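You operate a simulated robot arm through the tools that you are given. There is no shell and no other tool. Be economical: measure what you need, move in short steps, check, and stop when the job is done.

Carry out the task below with a simulated robot arm. There is one attempt and no reset: what you move stays moved.

TASK
Put two of the bolts from the upper deck of the shelf cart on top of the brown carton there.

It is judged by the outcome, as a careful person would: the job done as asked, and still so three seconds after it is handed in. It fails if anything else is knocked over, pushed out of place, dropped, spilled or broken.

THE ROBOT
A 6-joint arm with a two-finger parallel gripper, fixed in place. Base frame: the origin is at the foot of the arm, x ahead of it, y to its left, z up; the work surface is at about z = 620. Lengths are in mm, angles in rad, forces in N, time in s.
With the tool pointing down near the work surface it reaches from about 200 to 660 mm from the base axis. Its first joint turns from -1.152 to 1.152 rad. Payload 2.9 kg.
Tool frame: the origin (TCP) lies between the finger pads and is the grasp point; the fingertips stand 30 mm ahead of it; z points along the fingers, y is the line along which they close. The gripper opens to 110 mm. The fingers are 20 mm wide and 10 mm thick; the gripper's body (48 by 112 mm) begins 55 mm behind the TCP.
Orientation is told as [roll, pitch, yaw] about the base's x, y, z axes, in that order, counted from this pose: with the fingers straight down and closing along the base's y, the tool's x points along the base's -x, its y along +y and its z along -z.

THE INTERFACE
- The arm moves only by the tool send_rows. Its argument "targets" is a list of rows, each an object (a shift or turn left out is 0, a gripper value left out holds the last) with "offset": the shift along the tool's x, y, z in mm, a list of three; "delta_rot": the turn, a rotation vector about the tool's x, y, z in rad, a list of three; "gripper": the gripper command, from -1 (shut) to 1 (fully open), values between in proportion. In form: [{"offset": [tx, ty, tz], "delta_rot": [wx, wy, wz], "gripper": gripper}, ...]. A call has 1 to 20 rows; each row is the pose to reach, as a shift and turn from the pose commanded when the call began, along the tool's axes at that moment. A row lasts 0.2 s, in which the tool goes at most 50 mm and 0.15 rad; a call with a longer step from one row to the next is refused whole, and so is a gripper value outside its range. A pose out of reach is approached as far as the arm can. The call stops where the force on the tool passes 40 N (or 10 N more than at its start, if that is more) or the arm is blocked; 0.2 s more then pass. The fingers move at their own pace (about 108 mm/s each) and stop on an object; they squeeze with about 43 N. The grip force told is the motor's: it shows also when the fingers shut on nothing. Time passes only in rows, and 0.2 s behind the last, so rows that repeat a pose let the fingers close. It gives the time, the measured TCP pose, the force on the tool (base axes), the opening and the grip force at its end, in the units of the frame above (readings bear some noise).
- Cameras (640 x 400 px; columns grow to the right, rows downward): "scene" is fixed at [70.7, 420.4, 1386.3]; the picture's right is [-0.87, -0.50, 0.00], its down [-0.29, 0.50, -0.82] and it looks along [0.41, -0.71, -0.58] (base axes); focal length 375 px, centre (320, 200). "wrist" rides on the gripper at [-36, 0, -57] in the tool frame; the picture's right is [0.00, -1.00, 0.00], its down [0.97, 0.00, -0.24] and it looks along [0.24, 0.00, 0.97] (tool axes); focal length 218 px, centre (320, 200).
- snapshot(camera): a new picture of that camera. No time passes.
- probe_pixels(camera, pixels): for up to 12 pixels [column, row] of the newest picture of that camera ("zoom" is the newest enlarged one), the place [x, y, z] in the base frame of the surface seen there, good to about 2 mm, but the place of the scene camera against the robot may be out by one fixed shift of up to 12 mm in any direction. No time passes.
- inspect(camera, box): a new picture of the part [left, top, right, bottom] of that camera's present view, enlarged. No time passes.
- job_done(): hands the job in; it is judged then, once.

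Work in short steps. Measure before you move; look again where a grasp or a placing could have gone wrong, and mend it. You have 60 turns and 30 pictures in all, the two below and enlarged ones among them. Open the gripper and draw the arm clear of the work before you hand the job in, unless the task says otherwise; then end with one line.

The tools are called after "Request:" as a command line: name --argument value ..., lists and objects as JSON in quotes. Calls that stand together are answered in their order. send_rows: Moves the arm, as the interface text tells. Its arguments: {"type":"object","properties":{"targets":{"type":"array","items":{"type":"object","properties":{"offset":{"type":"array","items":{"type":"number"}},"delta_rot":{"type":"array","items":{"type":"number"}},"gripper":{"type":"number"}}}}},"required":["targets"]} The other tools are called the same way: snapshot (camera) takes a picture; probe_pixels (camera, pixels) gives the place of the surface under pixels of a picture; inspect (camera, box) takes an enlarged picture of a part of a camera's view; job_done () hands the job in.

At the start:

```text
clock: 0.0
ee_pos: [422.7, -214.1, 942.7]
orientation: [0.002, -0.001, -0.003]
contact_force: [-0.7, -0.3, 0.9]
finger_gap: 109.8
gripper_force: 0.1
```

scene: 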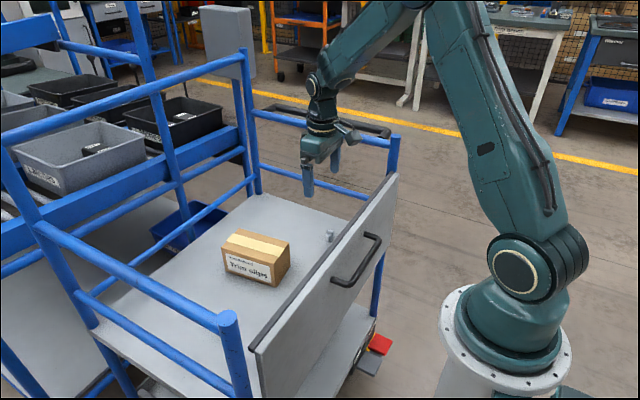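
wrist: 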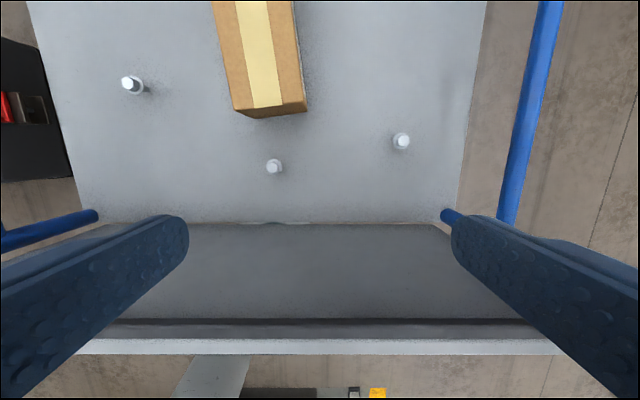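

The wrist view shows three bolts at about (130,85), (274,166) and (401,141), and the carton around (260,60). I'll probe them and the deck.

Request:
probe_pixels --camera "wrist" --pixels '[[127, 82], [136, 87], [274, 164], [401, 140], [260, 50], [240, 100], [300, 98], [290, 10], [222, 10], [200, 180], [300, 225], [300, 345]]'

Request:
inspect --camera "wrist" --box '[100, 0, 440, 212]'

Request:
inspect --camera "scene" --box '[180, 120, 420, 300]'

```text
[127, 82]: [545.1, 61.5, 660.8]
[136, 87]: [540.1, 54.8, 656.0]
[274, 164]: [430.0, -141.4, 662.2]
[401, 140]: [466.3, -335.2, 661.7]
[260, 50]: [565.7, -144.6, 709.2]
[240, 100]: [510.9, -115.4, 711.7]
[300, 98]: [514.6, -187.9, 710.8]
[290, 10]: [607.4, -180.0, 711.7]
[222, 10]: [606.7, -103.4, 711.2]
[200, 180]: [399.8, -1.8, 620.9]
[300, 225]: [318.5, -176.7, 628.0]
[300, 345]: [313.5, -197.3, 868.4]
```

```text
1.88 times, centred on (270, 106) of wrist
```

zoom: 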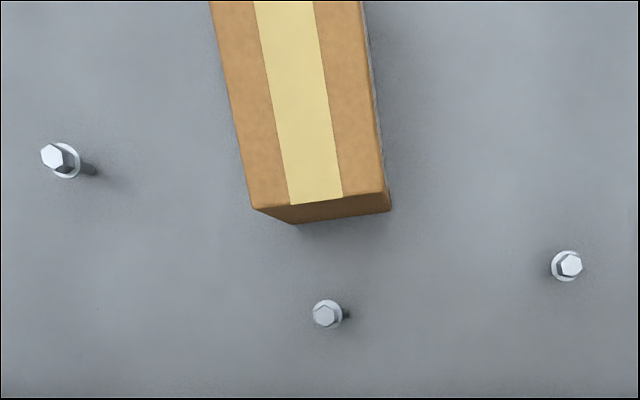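

```text
2.22 times, centred on (300, 210) of scene
```

zoom: 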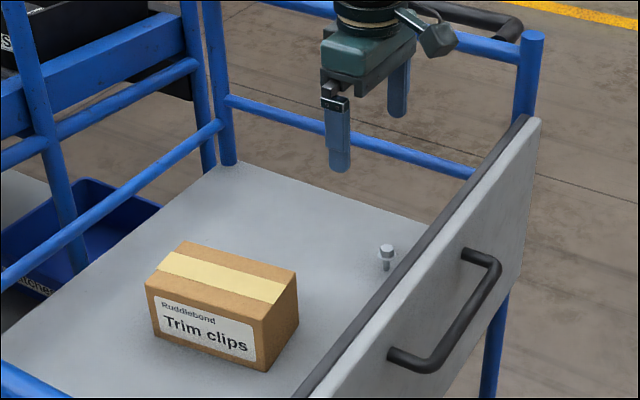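

Three upright flange bolts (tops at z≈662, deck 620), and a carton top at z≈711. I'll check rail positions and the carton's extent before choosing bolts.

Request:
snapshot --camera "scene"

Request:
probe_pixels --camera "scene" --pixels '[[150, 255], [150, 315], [330, 185], [350, 137], [222, 246], [240, 229], [289, 244], [272, 263], [330, 232], [230, 330], [300, 290], [255, 190]]'

```text
25 pictures are left
```

scene: 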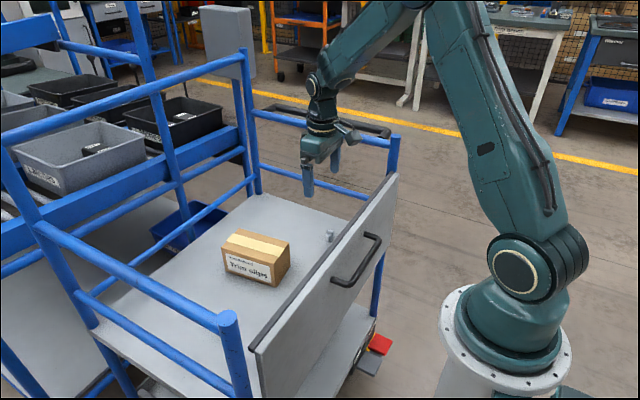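

```text
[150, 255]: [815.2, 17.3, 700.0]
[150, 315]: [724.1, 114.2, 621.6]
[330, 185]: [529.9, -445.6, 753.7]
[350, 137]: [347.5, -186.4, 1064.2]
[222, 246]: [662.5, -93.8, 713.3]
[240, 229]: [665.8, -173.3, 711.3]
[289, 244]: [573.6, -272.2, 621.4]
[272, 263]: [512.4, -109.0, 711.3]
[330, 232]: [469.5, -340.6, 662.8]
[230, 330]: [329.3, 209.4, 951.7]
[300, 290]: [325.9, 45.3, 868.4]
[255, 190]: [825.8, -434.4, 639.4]
```

Bolts 1 (545,61) and 3 (466,-335) have the most clearance from the panel and the carton. The carton top spans x≈510–665 and y≈-190…-95. I'll move above bolt 1, staying high, then come down partway.

Request:
send_rows --targets '[{"offset": [-17, 39, 0], "gripper": 0.1}, {"offset": [-35, 79, 0]}, {"offset": [-52, 118, 0]}, {"offset": [-70, 158, 0]}, {"offset": [-87, 197, 0]}, {"offset": [-105, 236, 0]}, {"offset": [-122, 275, 0]}, {"offset": [-122, 275, 40]}, {"offset": [-122, 275, 80]}, {"offset": [-122, 275, 120]}, {"offset": [-122, 275, 160]}, {"offset": [-122, 275, 180]}, {"offset": [-122, 275, 180]}]'

Request:
snapshot --camera "wrist"

```text
clock: 2.8
ee_pos: [547.5, 60.7, 762.7]
orientation: [0.001, 0.001, -0.001]
contact_force: [-0.3, -0.1, -1.2]
finger_gap: 60.3
gripper_force: 0.0
```

```text
24 pictures are left
```

wrist: 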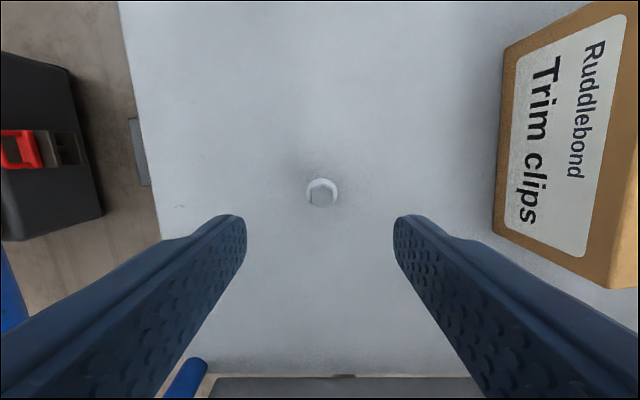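

Request:
inspect --camera "wrist" --box '[280, 165, 360, 215]'

Request:
probe_pixels --camera "wrist" --pixels '[[321, 195], [314, 195], [328, 195], [308, 190], [336, 190], [321, 180], [321, 205]]'

```text
8.00 times, centred on (320, 190) of wrist
```

zoom: 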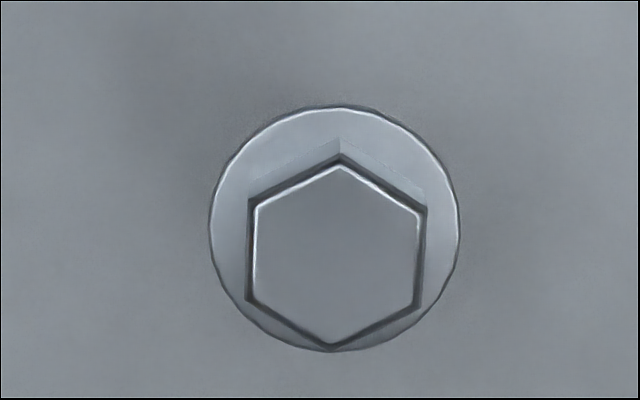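

```text
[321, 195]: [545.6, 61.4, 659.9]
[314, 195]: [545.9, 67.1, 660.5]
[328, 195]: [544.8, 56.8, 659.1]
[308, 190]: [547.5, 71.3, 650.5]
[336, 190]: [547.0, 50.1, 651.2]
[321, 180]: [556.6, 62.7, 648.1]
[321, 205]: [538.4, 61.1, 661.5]
```

The bolt is nearly centred: flange ~21 mm wide at z≈650 and head to z≈660. I'll go down to TCP z≈656 and close.

Request:
send_rows --targets '[{"offset": [1.5, 0.3, 40]}, {"offset": [1.5, 0.3, 75]}, {"offset": [1.5, 0.3, 95]}, {"offset": [1.5, 0.3, 107]}, {"offset": [1.5, 0.3, 107]}, {"offset": [1.5, 0.3, 107], "gripper": -0.3}, {"offset": [1.5, 0.3, 107], "gripper": -1}, {"offset": [1.5, 0.3, 107], "gripper": -1}, {"offset": [1.5, 0.3, 107], "gripper": -1}]'

Request:
snapshot --camera "wrist"

```text
clock: 4.8
ee_pos: [545.1, 60.9, 657.9]
orientation: [0.002, -0.001, -0.002]
contact_force: [-0.6, -0.2, -0.3]
finger_gap: 24.0
gripper_force: 43.3
```

```text
22 pictures are left
```

wrist: 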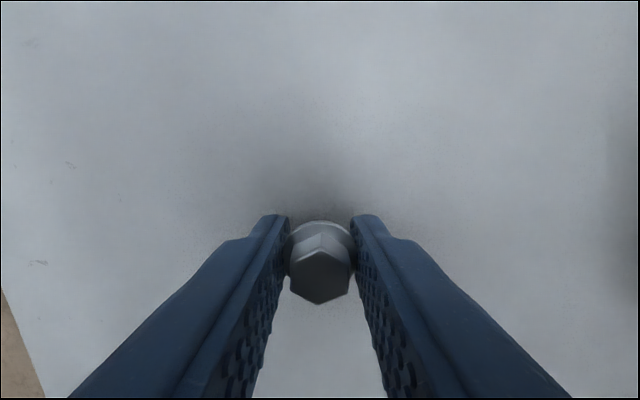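

It grips at a 24 mm gap. I'll lift 130 mm and check.

Request:
send_rows --targets '[{"offset": [0, 0, -15]}, {"offset": [0, 0, -45]}, {"offset": [0, 0, -80]}, {"offset": [0, 0, -110]}, {"offset": [0, 0, -130]}, {"offset": [0, 0, -130]}]'

Request:
snapshot --camera "wrist"

Request:
inspect --camera "scene" --box '[160, 160, 320, 260]'

```text
clock: 6.2
ee_pos: [544.7, 63.7, 788.8]
orientation: [0.002, 0.001, 0.0]
contact_force: [0.9, 0.5, 0.3]
finger_gap: 24.0
gripper_force: 43.0
```

```text
21 pictures are left
```

wrist: 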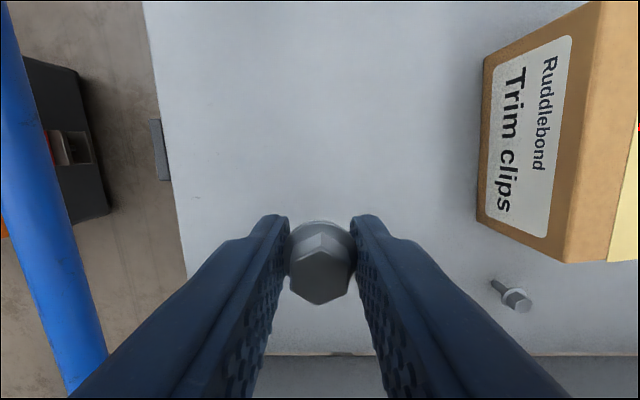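

```text
4.00 times, centred on (240, 210) of scene
```

zoom: 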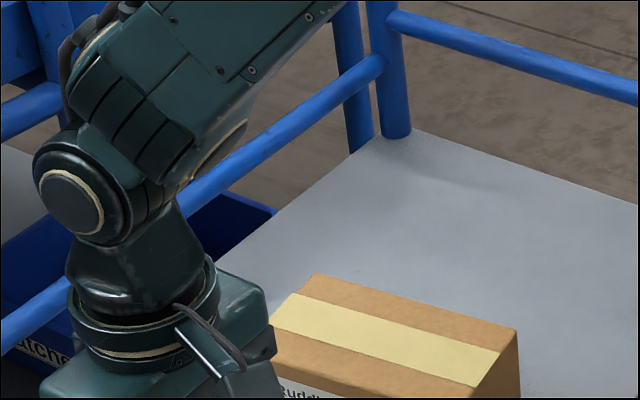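

The bolt is held upright. I'll carry it over the far part of the carton top, to about (610,-142), staying 39 mm above it.

Request:
send_rows --targets '[{"offset": [-11, -34, 0]}, {"offset": [-22, -68, 0]}, {"offset": [-33, -102, 0]}, {"offset": [-44, -136, 0]}, {"offset": [-55, -170, 0]}, {"offset": [-65, -203, 0]}, {"offset": [-65, -203, 0]}, {"offset": [-65, -203, 15]}, {"offset": [-65, -203, 28]}, {"offset": [-65, -203, 28]}]'

Request:
snapshot --camera "wrist"

Request:
inspect --camera "scene" --box '[180, 180, 340, 280]'

```text
clock: 8.4
ee_pos: [606.6, -142.9, 755.9]
orientation: [0.0, 0.0, -0.003]
contact_force: [0.4, -0.7, -1.0]
finger_gap: 24.0
gripper_force: 43.6
```

```text
19 pictures are left
```

wrist: 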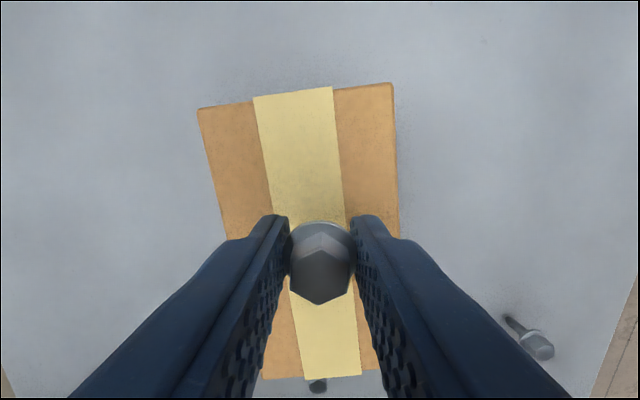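

```text
4.00 times, centred on (260, 230) of scene
```

zoom: 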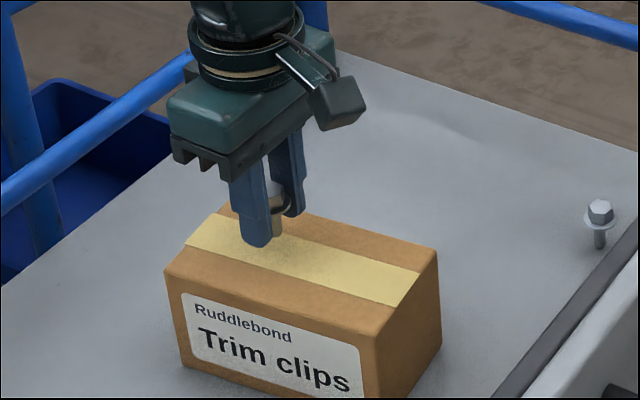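

It's over the tape and well inside the carton edges. I'll lower the last ~10 mm slowly.

Request:
send_rows --targets '[{"offset": [0, 0, 5]}, {"offset": [0, 0, 8]}, {"offset": [0, 0, 9]}, {"offset": [0, 0, 10]}, {"offset": [0, 0, 10]}]'

```text
clock: 9.6
ee_pos: [606.4, -142.7, 747.5]
orientation: [0.003, 0.002, -0.002]
contact_force: [0.3, -0.2, -0.7]
finger_gap: 23.7
gripper_force: 42.7
```

Request:
send_rows --targets '[{"offset": [0, 0, 0.7]}, {"offset": [0, 0, 0.7]}]'

Request:
inspect --camera "scene" --box '[220, 200, 284, 240]'

```text
clock: 10.2
ee_pos: [607.1, -144.0, 746.6]
orientation: [0.002, -0.001, -0.001]
contact_force: [0.9, 0.3, -0.1]
finger_gap: 23.7
gripper_force: 43.4
```

```text
10.00 times, centred on (252, 220) of scene
```

zoom: 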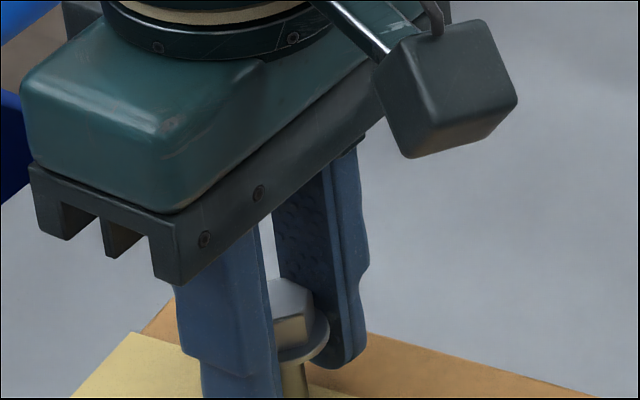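

Not in contact yet by the force reading, so I'll keep going down in 0.5 mm steps.

Request:
send_rows --targets '[{"offset": [0, 0, 0.5]}, {"offset": [0, 0, 0.5]}, {"offset": [0, 0, 1]}, {"offset": [0, 0, 1]}]'

Request:
inspect --camera "scene" --box '[230, 220, 278, 250]'

```text
clock: 11.2
ee_pos: [606.4, -142.9, 746.5]
orientation: [0.002, 0.001, -0.001]
contact_force: [-0.6, 1.0, 2.6]
finger_gap: 23.9
gripper_force: 43.2
```

```text
13.33 times, centred on (254, 235) of scene
```

zoom: 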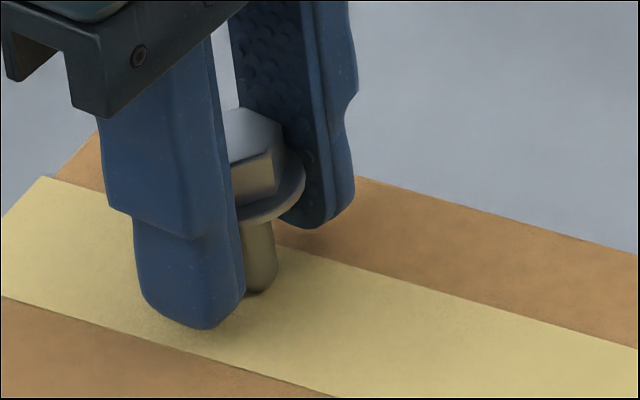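

Fz is 2.6 N and the shank meets the tape, so contact is made. I'll open gently and let it settle.

Request:
send_rows --targets '[{"gripper": -0.5}, {"gripper": -0.4}, {"gripper": -0.2}, {"gripper": 0.0}, {"gripper": 0.1}, {"gripper": 0.1}, {"offset": [0, 0, -15]}, {"offset": [0, 0, -40]}, {"offset": [0, 0, -80]}, {"offset": [0, 0, -120]}, {"offset": [0, 0, -120]}]'

Request:
snapshot --camera "wrist"

```text
clock: 13.6
ee_pos: [608.1, -139.6, 869.4]
orientation: [0.002, 0.001, -0.002]
contact_force: [-0.1, -0.3, 0.0]
finger_gap: 60.6
gripper_force: 0.0
```

```text
15 pictures are left
```

wrist: 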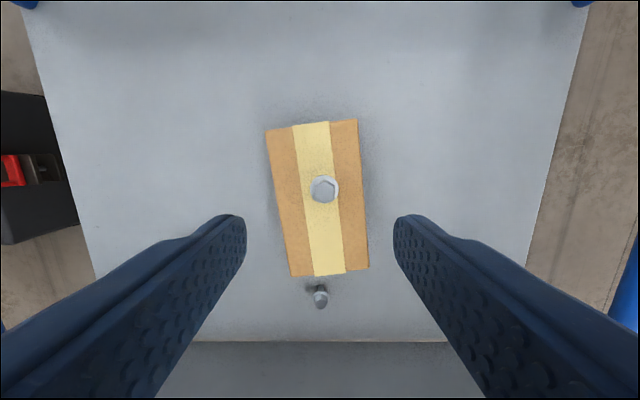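

Bolt 1 stands on the carton. Next I'll move above bolt 3 at (466,-335).

Request:
send_rows --targets '[{"offset": [24, -32, 0]}, {"offset": [48, -64, 0]}, {"offset": [71, -97, 0]}, {"offset": [95, -129, 0]}, {"offset": [119, -161, 0]}, {"offset": [142, -193, 0]}, {"offset": [142, -193, 0]}, {"offset": [142, -193, 40]}, {"offset": [142, -193, 80]}, {"offset": [142, -193, 105]}, {"offset": [142, -193, 105]}]'

Request:
snapshot --camera "wrist"

Request:
snapshot --camera "scene"

```text
clock: 16.0
ee_pos: [467.1, -334.2, 759.0]
orientation: [0.002, 0.0, -0.002]
contact_force: [0.0, 0.5, 0.1]
finger_gap: 60.7
gripper_force: 0.1
```

```text
14 pictures are left
```

wrist: 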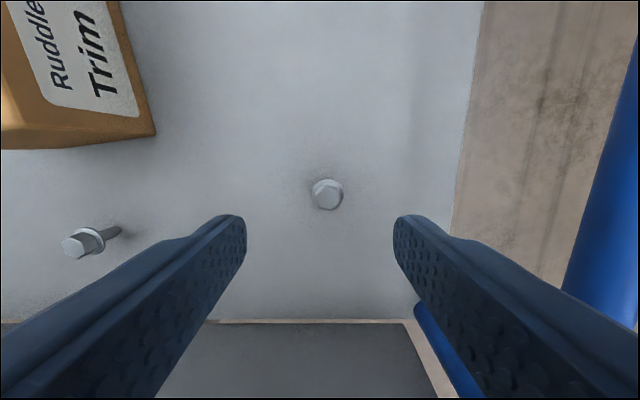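

```text
13 pictures are left
```

scene: 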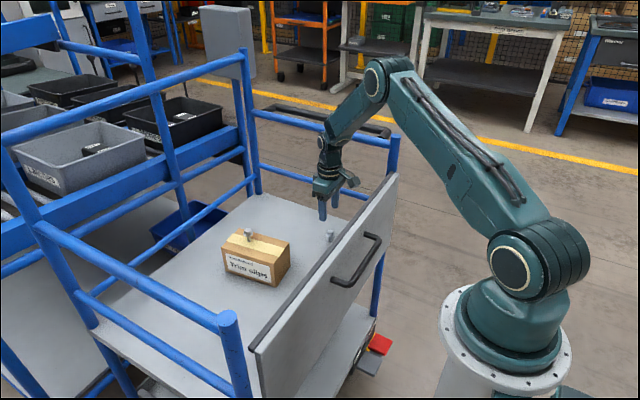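

Bolt 3 is centred in the wrist view. Before going lower I'll measure forearm clearance from the panel and rail.

Request:
probe_pixels --camera "scene" --pixels '[[376, 82], [390, 95], [360, 118], [345, 145], [325, 140], [353, 180], [395, 138], [385, 140], [393, 176], [420, 130], [470, 175], [335, 165]]'

Request:
probe_pixels --camera "wrist" --pixels '[[328, 196], [328, 181], [314, 192], [342, 192]]'

Request:
inspect --camera "scene" --box '[290, 50, 450, 250]'

```text
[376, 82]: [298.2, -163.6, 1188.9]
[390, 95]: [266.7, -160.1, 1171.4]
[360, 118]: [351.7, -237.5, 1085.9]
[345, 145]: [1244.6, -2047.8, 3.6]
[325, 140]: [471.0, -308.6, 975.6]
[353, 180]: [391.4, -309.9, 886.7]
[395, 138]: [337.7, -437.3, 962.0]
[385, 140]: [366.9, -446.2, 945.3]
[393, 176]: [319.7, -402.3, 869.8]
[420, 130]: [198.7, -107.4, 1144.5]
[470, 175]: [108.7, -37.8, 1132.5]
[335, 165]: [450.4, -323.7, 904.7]
```

```text
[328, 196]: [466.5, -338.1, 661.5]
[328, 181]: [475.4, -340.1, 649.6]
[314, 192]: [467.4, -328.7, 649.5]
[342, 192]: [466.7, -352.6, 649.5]
```

```text
2.00 times, centred on (370, 150) of scene
```

zoom: 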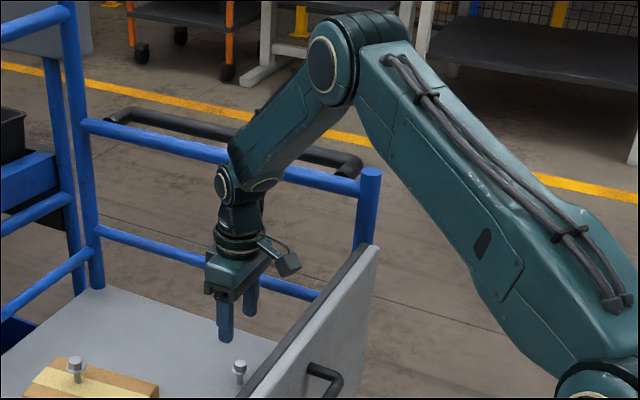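

There's enough clearance: the wrist connector is ~65 mm off the panel and the forearm is high. The bolt centre is about (467,-340), so I'll shift 5 mm in -y, descend and close.

Request:
send_rows --targets '[{"offset": [-0.5, -5.2, 10]}, {"offset": [-0.5, -5.2, 40]}, {"offset": [-0.5, -5.2, 70]}, {"offset": [-0.5, -5.2, 90]}, {"offset": [-0.5, -5.2, 104.5]}, {"offset": [-0.5, -5.2, 104.5]}, {"offset": [-0.5, -5.2, 104.5]}]'

Request:
snapshot --camera "wrist"

```text
clock: 17.6
ee_pos: [465.8, -338.6, 656.2]
orientation: [0.002, -0.001, -0.002]
contact_force: [0.4, -0.3, 0.0]
finger_gap: 60.3
gripper_force: 0.1
```

```text
11 pictures are left
```

wrist: 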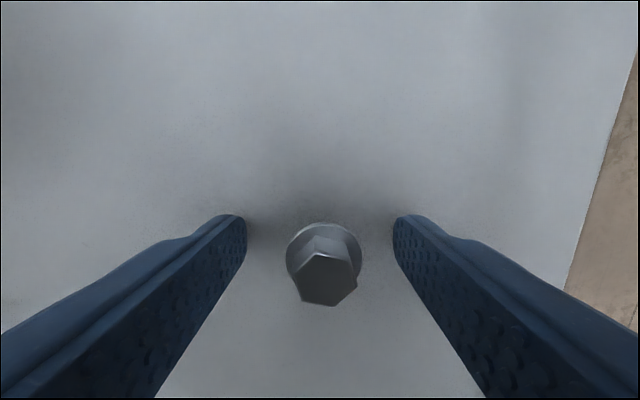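

The bolt is within ~1 mm of centre. I'll close on it and lift.

Request:
send_rows --targets '[{"offset": [0, -1.1, 0], "gripper": 0.0}, {"offset": [0, -1.1, 0], "gripper": -0.4}, {"offset": [0, -1.1, 0], "gripper": -1}, {"offset": [0, -1.1, 0]}, {"offset": [0, -1.1, 0]}, {"offset": [0, -1.1, -15]}, {"offset": [0, -1.1, -45]}, {"offset": [0, -1.1, -80]}, {"offset": [0, -1.1, -115]}, {"offset": [0, -1.1, -150]}, {"offset": [0, -1.1, -170]}, {"offset": [0, -1.1, -170]}]'

Request:
snapshot --camera "wrist"

```text
clock: 20.2
ee_pos: [464.9, -340.0, 827.2]
orientation: [0.003, 0.0, -0.001]
contact_force: [-0.5, -0.2, -1.0]
finger_gap: 23.7
gripper_force: 43.0
```

```text
10 pictures are left
```

wrist: 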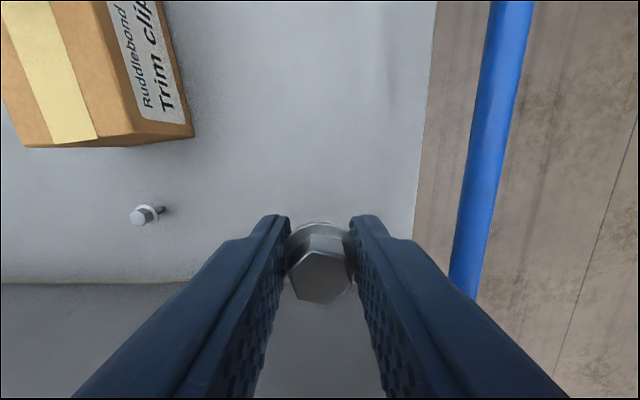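

Bolt 3 is held. I'll carry it to (552,-147), about 56 mm nearer than bolt 1, and stop ~20 mm above the carton.

Request:
send_rows --targets '[{"offset": [-14, 32, 0]}, {"offset": [-28, 65, 0]}, {"offset": [-43, 97, 0]}, {"offset": [-57, 129, 0]}, {"offset": [-71, 162, 0]}, {"offset": [-85, 194, 0]}, {"offset": [-85, 194, 0]}, {"offset": [-85, 194, 25]}, {"offset": [-85, 194, 45]}, {"offset": [-85, 194, 58]}, {"offset": [-85, 194, 58]}]'

Request:
snapshot --camera "wrist"

Request:
inspect --camera "scene" --box '[200, 180, 328, 260]'

```text
clock: 22.6
ee_pos: [552.2, -146.3, 768.9]
orientation: [0.001, 0.001, -0.001]
contact_force: [-0.5, -0.9, -1.5]
finger_gap: 23.3
gripper_force: 42.7
```

```text
9 pictures are left
```

wrist: 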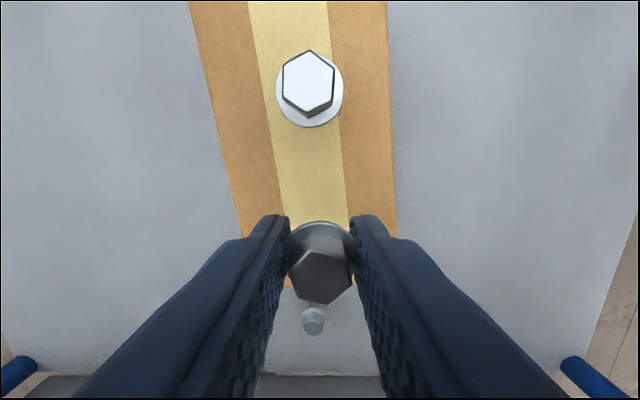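

```text
5.00 times, centred on (264, 220) of scene
```

zoom: 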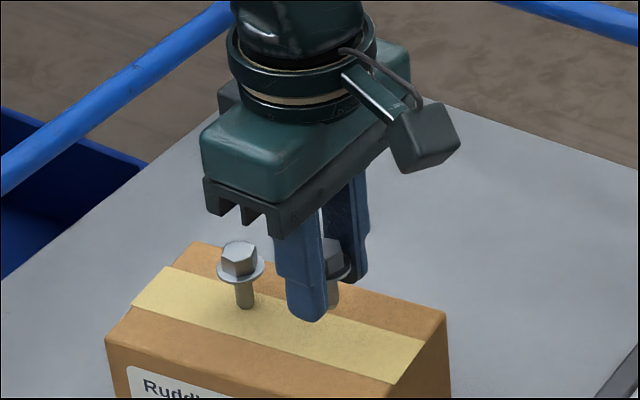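

Good position, with bolt 1 clear. I'll lower slowly to about the contact height.

Request:
send_rows --targets '[{"offset": [0, 0, 10]}, {"offset": [0, 0, 17]}, {"offset": [0, 0, 20]}, {"offset": [0, 0, 21]}, {"offset": [0, 0, 21.5]}, {"offset": [0, 0, 21.5]}]'

```text
clock: 24.0
ee_pos: [552.2, -146.5, 748.2]
orientation: [0.0, -0.001, -0.002]
contact_force: [-0.2, 0.3, -1.0]
finger_gap: 23.4
gripper_force: 42.7
```

No contact yet (Fz about -1), so I'll go a little lower.

Request:
send_rows --targets '[{"offset": [0, 0, 0.5]}, {"offset": [0, 0, 0.5]}, {"offset": [0, 0, 1]}, {"offset": [0, 0, 1]}]'

Request:
inspect --camera "scene" --box '[240, 222, 288, 252]'

```text
clock: 25.0
ee_pos: [552.7, -146.4, 747.4]
orientation: [0.002, 0.002, 0.001]
contact_force: [-0.2, -0.6, -0.4]
finger_gap: 23.5
gripper_force: 43.2
```

```text
13.33 times, centred on (264, 237) of scene
```

zoom: 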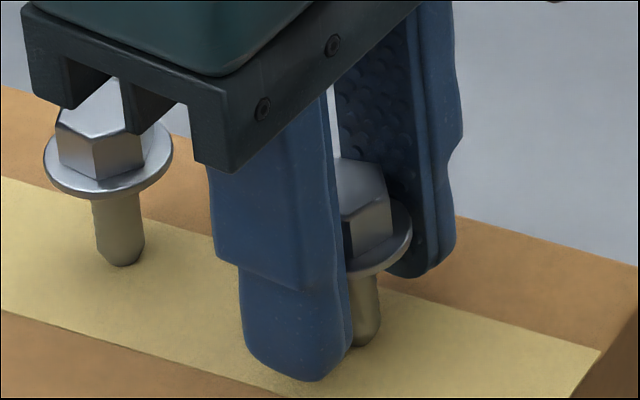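

Request:
send_rows --targets '[{"offset": [0, 0, 0.5]}, {"offset": [0, 0, 0.5]}, {"offset": [0, 0, 0.5]}]'

```text
clock: 25.8
ee_pos: [551.9, -146.2, 747.4]
orientation: [0.001, 0.001, 0.0]
contact_force: [0.1, -0.4, 2.8]
finger_gap: 23.3
gripper_force: 43.1
```

Fz is 2.8 N, so it's in contact. I'll release gently and rise.

Request:
send_rows --targets '[{"gripper": -0.5}, {"gripper": -0.4}, {"gripper": -0.2}, {"gripper": 0.0}, {"gripper": 0.1}, {"gripper": 0.1}, {"offset": [0, 0, -15]}, {"offset": [0, 0, -40]}, {"offset": [0, 0, -80]}, {"offset": [0, 0, -120]}, {"offset": [0, 0, -160]}, {"offset": [0, 0, -200]}, {"offset": [0, 0, -200], "gripper": 1}, {"offset": [0, 0, -200]}]'

Request:
snapshot --camera "wrist"

Request:
inspect --camera "scene" --box '[180, 160, 340, 260]'

```text
clock: 28.8
ee_pos: [554.4, -146.9, 944.3]
orientation: [0.002, -0.001, -0.002]
contact_force: [0.7, -0.7, 0.2]
finger_gap: 110.0
gripper_force: 0.1
```

```text
6 pictures are left
```

wrist: 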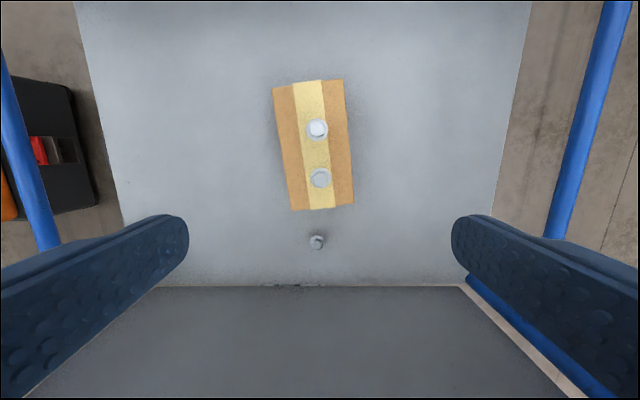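

```text
4.00 times, centred on (260, 210) of scene
```

zoom: 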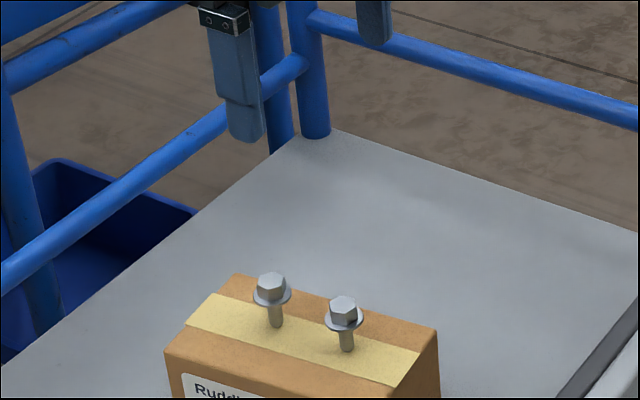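

Both bolts stand on the carton, bolt 2 is still upright on the deck, and the arm is clear with the gripper open.

Request:
job_done

```text
The job is handed in.
```

Two bolts from the upper deck now stand upright on top of the brown carton; the third bolt and the carton were not disturbed.
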